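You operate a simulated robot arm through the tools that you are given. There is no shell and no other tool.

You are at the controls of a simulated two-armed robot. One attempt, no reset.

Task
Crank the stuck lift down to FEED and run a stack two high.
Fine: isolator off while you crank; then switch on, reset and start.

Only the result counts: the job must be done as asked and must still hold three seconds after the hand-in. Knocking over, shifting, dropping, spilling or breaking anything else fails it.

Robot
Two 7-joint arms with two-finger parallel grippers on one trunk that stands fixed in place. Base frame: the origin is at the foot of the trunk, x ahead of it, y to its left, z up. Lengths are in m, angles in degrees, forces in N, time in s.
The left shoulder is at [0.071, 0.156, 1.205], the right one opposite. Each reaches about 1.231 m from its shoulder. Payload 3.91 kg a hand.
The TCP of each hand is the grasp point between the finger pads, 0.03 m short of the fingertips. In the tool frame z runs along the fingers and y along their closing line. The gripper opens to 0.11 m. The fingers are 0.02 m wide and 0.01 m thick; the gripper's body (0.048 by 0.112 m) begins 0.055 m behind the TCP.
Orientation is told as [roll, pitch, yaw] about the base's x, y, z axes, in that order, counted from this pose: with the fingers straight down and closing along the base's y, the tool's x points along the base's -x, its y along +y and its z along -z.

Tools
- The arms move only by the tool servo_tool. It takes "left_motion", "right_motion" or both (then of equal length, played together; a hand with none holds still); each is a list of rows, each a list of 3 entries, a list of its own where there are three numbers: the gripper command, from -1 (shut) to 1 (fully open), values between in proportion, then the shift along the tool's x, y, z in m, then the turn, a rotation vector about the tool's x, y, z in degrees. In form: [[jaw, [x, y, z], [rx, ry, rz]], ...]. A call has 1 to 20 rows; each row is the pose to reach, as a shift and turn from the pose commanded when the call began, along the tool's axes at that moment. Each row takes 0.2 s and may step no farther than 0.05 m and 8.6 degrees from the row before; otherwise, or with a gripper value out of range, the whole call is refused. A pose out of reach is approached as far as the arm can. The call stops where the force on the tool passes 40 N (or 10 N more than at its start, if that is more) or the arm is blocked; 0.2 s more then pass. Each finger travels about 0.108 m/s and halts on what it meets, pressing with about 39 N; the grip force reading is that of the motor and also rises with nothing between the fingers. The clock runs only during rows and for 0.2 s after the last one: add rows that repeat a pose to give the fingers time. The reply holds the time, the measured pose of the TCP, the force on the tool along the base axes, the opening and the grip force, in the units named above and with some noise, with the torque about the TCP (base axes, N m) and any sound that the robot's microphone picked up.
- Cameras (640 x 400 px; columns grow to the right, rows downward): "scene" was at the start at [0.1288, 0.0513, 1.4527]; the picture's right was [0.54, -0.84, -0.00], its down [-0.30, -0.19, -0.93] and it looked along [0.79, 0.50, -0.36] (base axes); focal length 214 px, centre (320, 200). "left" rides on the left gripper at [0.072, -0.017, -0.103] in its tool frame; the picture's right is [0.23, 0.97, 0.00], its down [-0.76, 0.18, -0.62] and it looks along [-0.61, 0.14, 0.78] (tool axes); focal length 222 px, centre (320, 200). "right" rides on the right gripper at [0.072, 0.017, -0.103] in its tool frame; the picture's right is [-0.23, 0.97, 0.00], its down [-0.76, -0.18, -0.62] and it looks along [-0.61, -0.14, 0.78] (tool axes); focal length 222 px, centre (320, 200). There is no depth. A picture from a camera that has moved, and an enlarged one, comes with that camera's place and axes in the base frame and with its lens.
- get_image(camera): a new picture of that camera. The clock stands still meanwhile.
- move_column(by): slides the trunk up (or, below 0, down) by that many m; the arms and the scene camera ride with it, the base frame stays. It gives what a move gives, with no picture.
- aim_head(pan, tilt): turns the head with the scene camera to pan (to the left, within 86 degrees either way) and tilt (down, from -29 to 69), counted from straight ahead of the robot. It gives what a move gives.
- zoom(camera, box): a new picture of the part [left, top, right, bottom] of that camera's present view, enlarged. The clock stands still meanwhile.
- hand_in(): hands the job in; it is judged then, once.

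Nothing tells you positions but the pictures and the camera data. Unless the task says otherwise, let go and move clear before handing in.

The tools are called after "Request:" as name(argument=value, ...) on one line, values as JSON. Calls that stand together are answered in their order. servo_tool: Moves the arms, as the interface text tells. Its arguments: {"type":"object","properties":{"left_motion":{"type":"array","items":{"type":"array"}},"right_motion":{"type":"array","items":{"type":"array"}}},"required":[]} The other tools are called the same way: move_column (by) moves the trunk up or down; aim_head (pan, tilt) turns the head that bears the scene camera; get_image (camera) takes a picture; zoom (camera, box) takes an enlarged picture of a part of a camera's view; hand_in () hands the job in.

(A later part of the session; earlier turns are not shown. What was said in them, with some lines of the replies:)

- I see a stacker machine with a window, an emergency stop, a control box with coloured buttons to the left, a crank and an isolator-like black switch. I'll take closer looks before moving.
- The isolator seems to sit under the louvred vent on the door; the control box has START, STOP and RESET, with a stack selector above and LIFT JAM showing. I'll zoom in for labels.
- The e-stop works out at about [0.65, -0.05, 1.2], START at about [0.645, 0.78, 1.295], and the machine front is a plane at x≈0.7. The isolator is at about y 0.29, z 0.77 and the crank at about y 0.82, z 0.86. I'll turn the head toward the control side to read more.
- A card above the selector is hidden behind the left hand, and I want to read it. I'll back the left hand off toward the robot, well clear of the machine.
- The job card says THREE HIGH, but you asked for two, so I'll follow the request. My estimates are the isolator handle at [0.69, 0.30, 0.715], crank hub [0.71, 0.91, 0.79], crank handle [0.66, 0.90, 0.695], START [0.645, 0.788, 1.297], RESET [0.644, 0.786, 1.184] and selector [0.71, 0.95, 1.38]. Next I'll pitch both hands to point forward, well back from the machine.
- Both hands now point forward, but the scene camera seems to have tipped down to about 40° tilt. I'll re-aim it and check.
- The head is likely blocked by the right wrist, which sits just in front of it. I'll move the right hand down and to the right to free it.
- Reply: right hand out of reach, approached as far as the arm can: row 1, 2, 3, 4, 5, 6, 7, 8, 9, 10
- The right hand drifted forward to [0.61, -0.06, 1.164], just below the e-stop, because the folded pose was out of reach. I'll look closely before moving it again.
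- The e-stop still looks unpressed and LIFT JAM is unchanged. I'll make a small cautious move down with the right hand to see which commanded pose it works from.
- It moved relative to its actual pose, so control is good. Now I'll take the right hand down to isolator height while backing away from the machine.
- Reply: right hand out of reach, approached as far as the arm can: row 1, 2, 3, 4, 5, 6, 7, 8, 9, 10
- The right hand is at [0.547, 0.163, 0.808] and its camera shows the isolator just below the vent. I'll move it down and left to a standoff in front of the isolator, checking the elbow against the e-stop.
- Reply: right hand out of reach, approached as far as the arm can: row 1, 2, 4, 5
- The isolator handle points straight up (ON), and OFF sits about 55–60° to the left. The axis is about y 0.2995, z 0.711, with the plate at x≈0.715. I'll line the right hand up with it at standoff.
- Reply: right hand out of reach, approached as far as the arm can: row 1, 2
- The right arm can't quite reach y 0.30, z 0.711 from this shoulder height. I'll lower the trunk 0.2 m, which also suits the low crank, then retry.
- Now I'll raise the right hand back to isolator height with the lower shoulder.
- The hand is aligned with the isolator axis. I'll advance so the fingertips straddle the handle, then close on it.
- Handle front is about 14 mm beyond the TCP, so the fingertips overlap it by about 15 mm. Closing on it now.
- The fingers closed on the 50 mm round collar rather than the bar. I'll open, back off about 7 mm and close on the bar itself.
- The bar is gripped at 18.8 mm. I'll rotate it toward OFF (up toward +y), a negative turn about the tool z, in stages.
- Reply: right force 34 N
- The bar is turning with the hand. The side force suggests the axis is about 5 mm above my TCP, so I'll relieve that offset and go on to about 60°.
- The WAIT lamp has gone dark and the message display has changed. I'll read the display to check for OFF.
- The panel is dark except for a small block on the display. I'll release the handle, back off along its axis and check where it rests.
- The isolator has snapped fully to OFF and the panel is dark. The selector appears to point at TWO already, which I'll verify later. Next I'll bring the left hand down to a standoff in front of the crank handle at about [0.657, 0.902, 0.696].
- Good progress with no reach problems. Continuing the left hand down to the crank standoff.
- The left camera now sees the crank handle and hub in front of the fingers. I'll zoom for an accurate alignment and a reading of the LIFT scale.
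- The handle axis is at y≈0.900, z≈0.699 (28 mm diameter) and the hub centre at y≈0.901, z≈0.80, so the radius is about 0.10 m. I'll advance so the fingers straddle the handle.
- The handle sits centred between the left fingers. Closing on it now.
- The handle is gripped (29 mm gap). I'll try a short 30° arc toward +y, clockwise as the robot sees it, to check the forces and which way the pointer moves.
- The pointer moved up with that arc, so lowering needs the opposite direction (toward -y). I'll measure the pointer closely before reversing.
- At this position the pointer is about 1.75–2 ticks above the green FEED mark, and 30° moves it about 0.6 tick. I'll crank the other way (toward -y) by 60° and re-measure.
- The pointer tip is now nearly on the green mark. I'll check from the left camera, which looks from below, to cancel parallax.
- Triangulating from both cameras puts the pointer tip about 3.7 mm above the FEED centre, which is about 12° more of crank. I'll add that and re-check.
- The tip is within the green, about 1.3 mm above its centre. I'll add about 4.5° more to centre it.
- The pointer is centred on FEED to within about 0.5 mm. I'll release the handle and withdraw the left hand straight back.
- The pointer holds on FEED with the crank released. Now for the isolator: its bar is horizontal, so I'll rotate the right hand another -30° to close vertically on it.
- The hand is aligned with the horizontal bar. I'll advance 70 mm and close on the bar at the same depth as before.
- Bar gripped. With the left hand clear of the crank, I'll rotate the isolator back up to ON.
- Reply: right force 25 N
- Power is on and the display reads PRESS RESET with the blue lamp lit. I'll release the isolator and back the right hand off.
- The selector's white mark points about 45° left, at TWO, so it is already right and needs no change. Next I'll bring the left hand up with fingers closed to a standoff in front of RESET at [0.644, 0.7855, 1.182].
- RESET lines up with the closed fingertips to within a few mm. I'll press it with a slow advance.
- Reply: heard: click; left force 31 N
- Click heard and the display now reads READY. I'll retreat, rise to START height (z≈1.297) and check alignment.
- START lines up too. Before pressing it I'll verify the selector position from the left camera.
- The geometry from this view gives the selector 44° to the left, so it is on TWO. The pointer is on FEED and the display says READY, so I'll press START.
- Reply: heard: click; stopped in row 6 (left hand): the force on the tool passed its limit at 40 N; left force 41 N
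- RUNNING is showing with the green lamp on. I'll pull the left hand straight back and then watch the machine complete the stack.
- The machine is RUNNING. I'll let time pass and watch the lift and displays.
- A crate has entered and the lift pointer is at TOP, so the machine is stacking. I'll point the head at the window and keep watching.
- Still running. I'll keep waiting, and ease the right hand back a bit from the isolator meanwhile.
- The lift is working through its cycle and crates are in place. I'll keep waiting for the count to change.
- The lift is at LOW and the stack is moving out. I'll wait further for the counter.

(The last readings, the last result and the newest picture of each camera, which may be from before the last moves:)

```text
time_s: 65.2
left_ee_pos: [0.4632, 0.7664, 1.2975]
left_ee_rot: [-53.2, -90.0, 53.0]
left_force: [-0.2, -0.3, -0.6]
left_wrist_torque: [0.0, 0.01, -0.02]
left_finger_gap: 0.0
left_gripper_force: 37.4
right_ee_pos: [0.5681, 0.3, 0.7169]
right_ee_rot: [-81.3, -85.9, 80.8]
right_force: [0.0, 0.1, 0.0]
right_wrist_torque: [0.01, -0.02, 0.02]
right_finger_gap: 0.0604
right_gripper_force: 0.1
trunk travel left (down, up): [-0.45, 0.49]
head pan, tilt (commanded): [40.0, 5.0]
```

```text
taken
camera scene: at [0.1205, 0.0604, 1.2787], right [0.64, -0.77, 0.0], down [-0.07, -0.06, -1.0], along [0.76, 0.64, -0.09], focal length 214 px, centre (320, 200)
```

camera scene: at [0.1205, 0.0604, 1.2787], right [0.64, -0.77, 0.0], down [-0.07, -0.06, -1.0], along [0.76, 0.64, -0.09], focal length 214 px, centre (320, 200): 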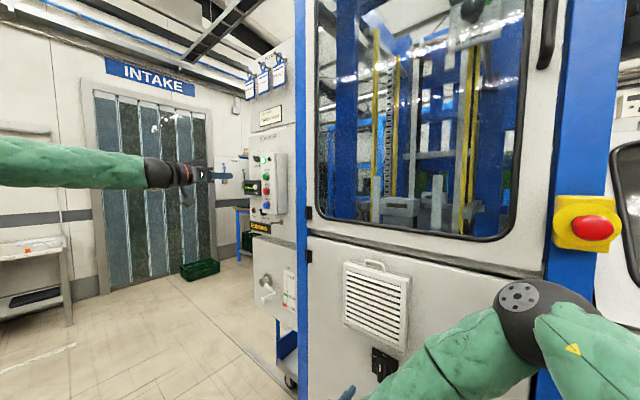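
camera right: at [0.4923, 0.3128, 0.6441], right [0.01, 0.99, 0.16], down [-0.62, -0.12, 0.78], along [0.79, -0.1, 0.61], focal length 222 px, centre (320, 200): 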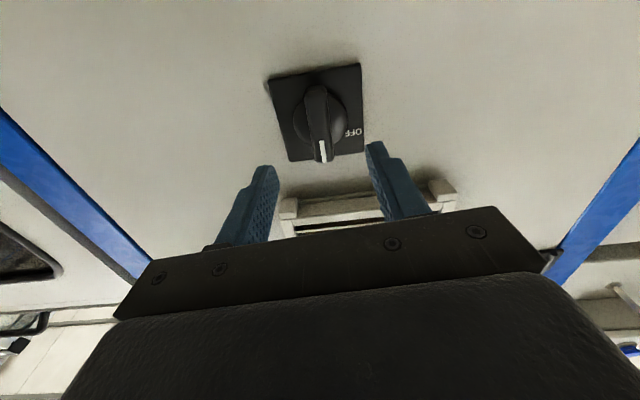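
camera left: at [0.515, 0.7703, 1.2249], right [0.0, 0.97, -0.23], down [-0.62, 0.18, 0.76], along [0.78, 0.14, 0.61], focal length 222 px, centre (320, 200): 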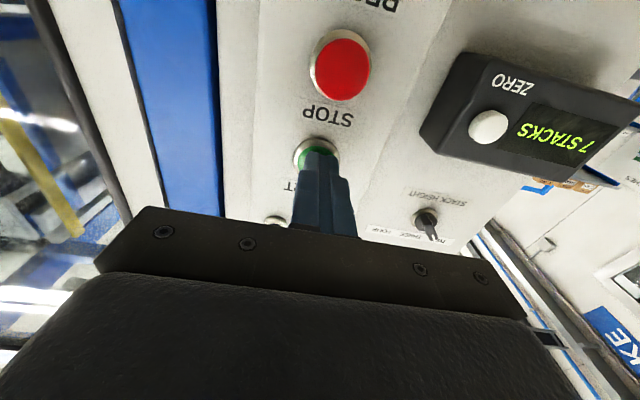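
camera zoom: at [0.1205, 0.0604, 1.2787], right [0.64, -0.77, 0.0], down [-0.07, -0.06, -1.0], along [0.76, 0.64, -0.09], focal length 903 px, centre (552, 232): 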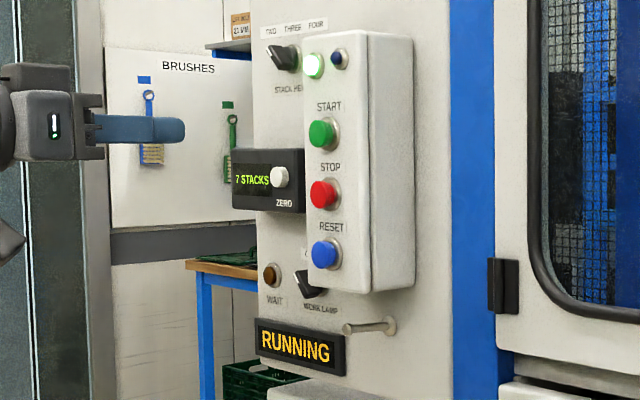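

Still RUNNING with the lift at LOW. I'll wait some more and look toward the outfeed window on the right.

Request:
servo_tool(left_motion=[[-1, [0, 0, 0], [0, 0, 0]], [-1, [0, 0, 0], [0, 0, 0]], [-1, [0, 0, 0], [0, 0, 0]], [-1, [0, 0, 0], [0, 0, 0]], [-1, [0, 0, 0], [0, 0, 0]], [-1, [0, 0, 0], [0, 0, 0]], [-1, [0, 0, 0], [0, 0, 0]], [-1, [0, 0, 0], [0, 0, 0]], [-1, [0, 0, 0], [0, 0, 0]], [-1, [0, 0, 0], [0, 0, 0]]])

Request:
zoom(camera="scene", box=[230, 140, 300, 320])

Request:
aim_head(pan=0, tilt=15)

Request:
get_image(camera="scene")

```text
time_s: 67.4
left_ee_pos: [0.4634, 0.7663, 1.2984]
left_ee_rot: [-53.8, -90.0, 53.7]
left_force: [-1.3, -0.8, -0.3]
left_wrist_torque: [-0.01, -0.01, 0.01]
left_finger_gap: 0.0
left_gripper_force: 37.9
right_ee_pos: [0.5665, 0.2997, 0.7184]
right_ee_rot: [-81.5, -86.0, 80.9]
right_force: [0.8, -0.5, 0.1]
right_wrist_torque: [0.07, 0.02, 0.02]
right_finger_gap: 0.0608
right_gripper_force: 0.0
trunk travel left (down, up): [-0.45, 0.49]
head pan, tilt (commanded): [40.0, 5.0]
```

```text
2.22 times, centred on (265, 230) of scene
camera zoom: at [0.1205, 0.0604, 1.2787], right [0.64, -0.77, 0.0], down [-0.07, -0.06, -1.0], along [0.76, 0.64, -0.09], focal length 477 px, centre (442, 133)
```

zoom: 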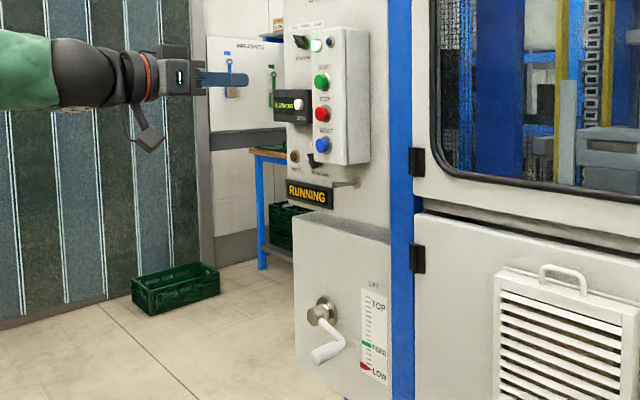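

```text
time_s: 68.4
left_ee_pos: [0.4633, 0.7669, 1.2989]
left_ee_rot: [-53.5, -89.9, 53.5]
left_force: [-0.5, -0.7, -0.2]
left_wrist_torque: [-0.02, 0.02, 0.01]
left_finger_gap: 0.0001
left_gripper_force: 38.1
right_ee_pos: [0.5689, 0.2998, 0.7168]
right_ee_rot: [-81.4, -85.8, 80.9]
right_force: [0.0, 0.2, 0.3]
right_wrist_torque: [-0.02, -0.01, 0.0]
right_finger_gap: 0.0605
right_gripper_force: 0.1
trunk travel left (down, up): [-0.45, 0.49]
head pan, tilt (commanded): [0.0, 15.0]
```

```text
taken
camera scene: at [0.1436, 0.0015, 1.2625], right [0.0, -1.0, 0.0], down [-0.26, 0.0, -0.97], along [0.97, 0.0, -0.26], focal length 214 px, centre (320, 200)
```

scene: 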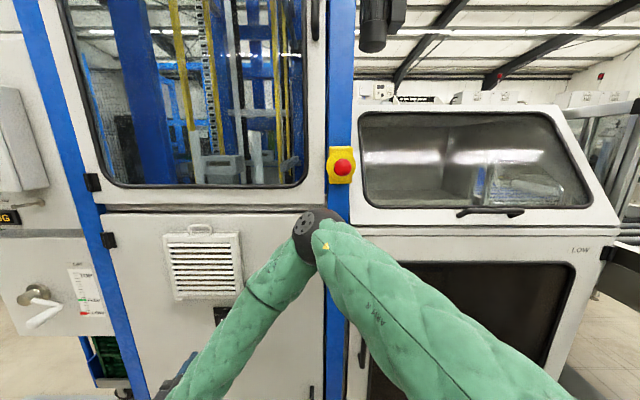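

The stack has left the lift. I'll look further right at the outfeed and then re-read the counter.

Request:
aim_head(pan=-45, tilt=20)

Request:
get_image(camera="scene")

Request:
aim_head(pan=48, tilt=10)

Request:
zoom(camera="scene", box=[270, 100, 340, 220])

Request:
zoom(camera="scene", box=[270, 150, 340, 300])

```text
time_s: 69.5
left_ee_pos: [0.4632, 0.7668, 1.298]
left_ee_rot: [-53.0, -89.9, 52.9]
left_force: [0.0, -1.1, 1.1]
left_wrist_torque: [0.02, 0.02, 0.0]
left_finger_gap: 0.0002
left_gripper_force: 37.8
right_ee_pos: [0.5665, 0.2996, 0.7172]
right_ee_rot: [-81.3, -85.9, 80.8]
right_force: [-1.3, 0.3, -0.9]
right_wrist_torque: [-0.02, -0.01, -0.02]
right_finger_gap: 0.0602
right_gripper_force: 0.1
trunk travel left (down, up): [-0.45, 0.49]
head pan, tilt (commanded): [-45.0, 20.0]
```

```text
taken
camera scene: at [0.116, -0.0644, 1.2544], right [-0.71, -0.71, 0.0], down [-0.24, 0.24, -0.94], along [0.66, -0.66, -0.34], focal length 214 px, centre (320, 200)
```

scene: 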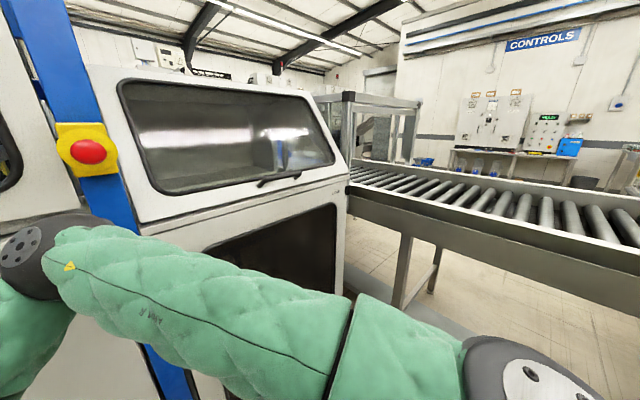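

```text
time_s: 71.2
left_ee_pos: [0.464, 0.7661, 1.2972]
left_ee_rot: [-52.9, -89.9, 52.9]
left_force: [-0.4, 0.4, -0.2]
left_wrist_torque: [-0.01, -0.02, -0.01]
left_finger_gap: 0.0002
left_gripper_force: 37.8
right_ee_pos: [0.5674, 0.3001, 0.7167]
right_ee_rot: [-81.2, -85.9, 80.9]
right_force: [0.6, 0.5, 0.7]
right_wrist_torque: [0.04, -0.02, 0.01]
right_finger_gap: 0.0607
right_gripper_force: 0.1
trunk travel left (down, up): [-0.45, 0.49]
head pan, tilt (commanded): [48.0, 10.0]
```

```text
3.33 times, centred on (305, 160) of scene
camera zoom: at [0.1124, 0.0704, 1.2706], right [0.74, -0.67, 0.0], down [-0.12, -0.13, -0.98], along [0.66, 0.73, -0.17], focal length 715 px, centre (370, 333)
```

zoom: 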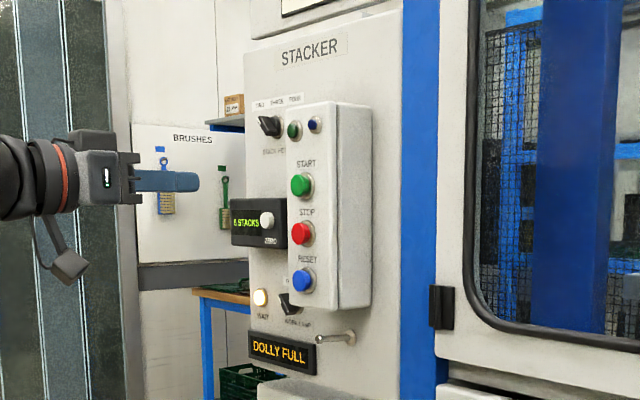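

```text
2.67 times, centred on (305, 225) of scene
camera zoom: at [0.1124, 0.0704, 1.2706], right [0.74, -0.67, 0.0], down [-0.12, -0.13, -0.98], along [0.66, 0.73, -0.17], focal length 572 px, centre (360, 133)
```

zoom: 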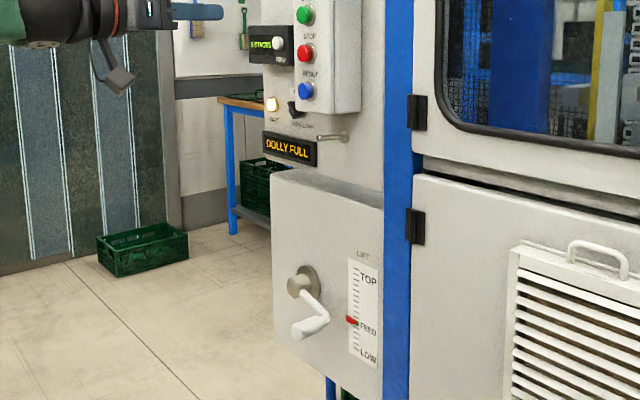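

The display now reads DOLLY FULL with WAIT lit, the lift is back at FEED, and the counter looks like 8. I'll zoom to confirm.

Request:
zoom(camera="scene", box=[290, 150, 320, 180])

Request:
zoom(camera="scene", box=[290, 185, 320, 215])

Request:
get_image(camera="scene")

Request:
get_image(camera="right")

```text
13.33 times, centred on (305, 165) of scene
camera zoom: at [0.1124, 0.0704, 1.2706], right [0.74, -0.67, 0.0], down [-0.12, -0.13, -0.98], along [0.66, 0.73, -0.17], focal length 2860 px, centre (520, 667)
```

zoom: 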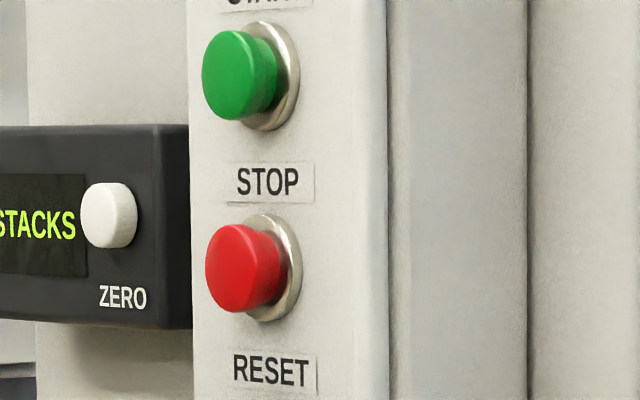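

```text
13.33 times, centred on (305, 200) of scene
camera zoom: at [0.1124, 0.0704, 1.2706], right [0.74, -0.67, 0.0], down [-0.12, -0.13, -0.98], along [0.66, 0.73, -0.17], focal length 2860 px, centre (520, 200)
```

zoom: 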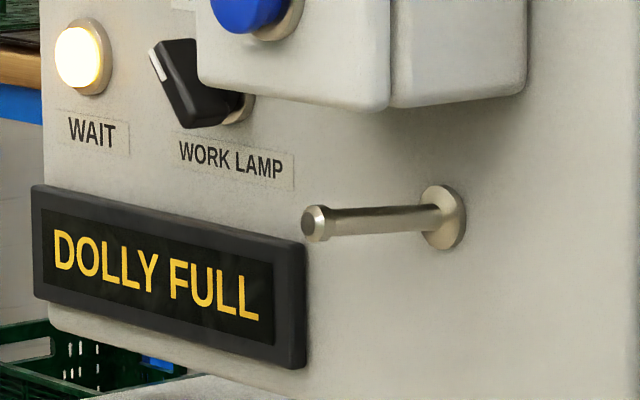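

```text
taken
camera scene: at [0.1124, 0.0704, 1.2706], right [0.74, -0.67, 0.0], down [-0.12, -0.13, -0.98], along [0.66, 0.73, -0.17], focal length 214 px, centre (320, 200)
```

scene: 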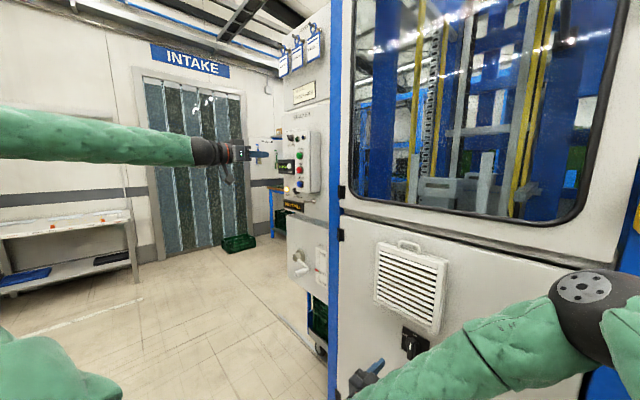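

```text
taken
camera right: at [0.463, 0.3129, 0.6448], right [0.01, 0.99, 0.16], down [-0.62, -0.12, 0.78], along [0.79, -0.11, 0.61], focal length 222 px, centre (320, 200)
```

right: 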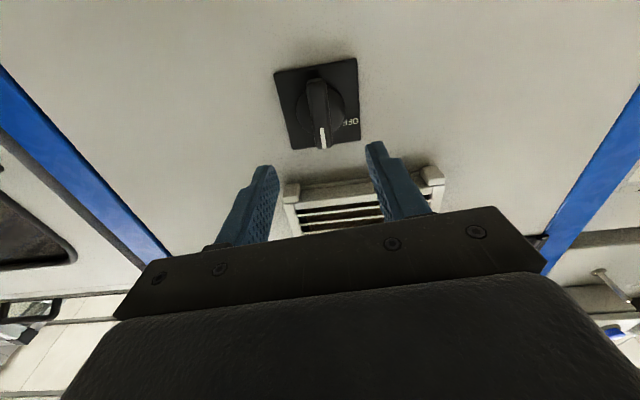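

Request:
zoom(camera="scene", box=[274, 150, 304, 180])

Request:
zoom(camera="scene", box=[285, 240, 345, 360])

```text
13.33 times, centred on (289, 165) of scene
camera zoom: at [0.1124, 0.0704, 1.2706], right [0.74, -0.67, 0.0], down [-0.12, -0.13, -0.98], along [0.66, 0.73, -0.17], focal length 2860 px, centre (733, 667)
```

zoom: 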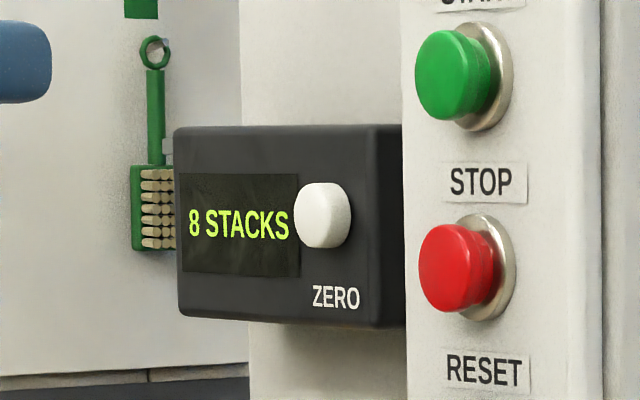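

```text
3.33 times, centred on (315, 300) of scene
camera zoom: at [0.1124, 0.0704, 1.2706], right [0.74, -0.67, 0.0], down [-0.12, -0.13, -0.98], along [0.66, 0.73, -0.17], focal length 715 px, centre (337, -133)
```

zoom: 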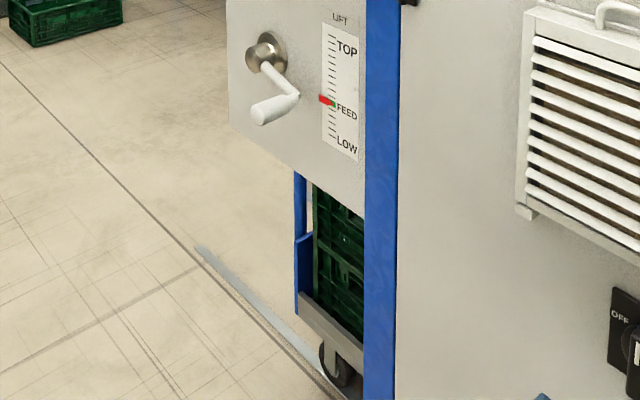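

The counter reads 8 STACKS (it was 7), and the stack stands on the dolly, which shows DOLLY FULL. The lift is at FEED, the isolator is ON, and both hands are clear. Handing in.

Request:
hand_in()

```text
The job is handed in.
```

The lift is back at FEED, and the stacker has run one stack with the height selector on TWO. I've handed the job in, but no verdict came back.

- **Cranking:** I switched the isolator off first. I cranked the lift down until the pointer sat in the middle of the green FEED mark, and it stayed there when I let go.
- **Restart:** I switched the isolator back on, then pressed RESET (the display showed READY) and START (RUNNING).
- **Stack height:** The selector was already on TWO, so I left it. The job card says THREE HIGH, but I followed your request.
- **Result:** The stack came out onto the dolly and the counter went from 7 to 8. I didn't count the crates in the finished stack by eye.
- **Current state:** The panel shows DOLLY FULL with the WAIT lamp on, and the lift is at FEED.

Early on, the right hand drifted to just below the emergency stop. The button didn't look pressed, and the machine later started normally.
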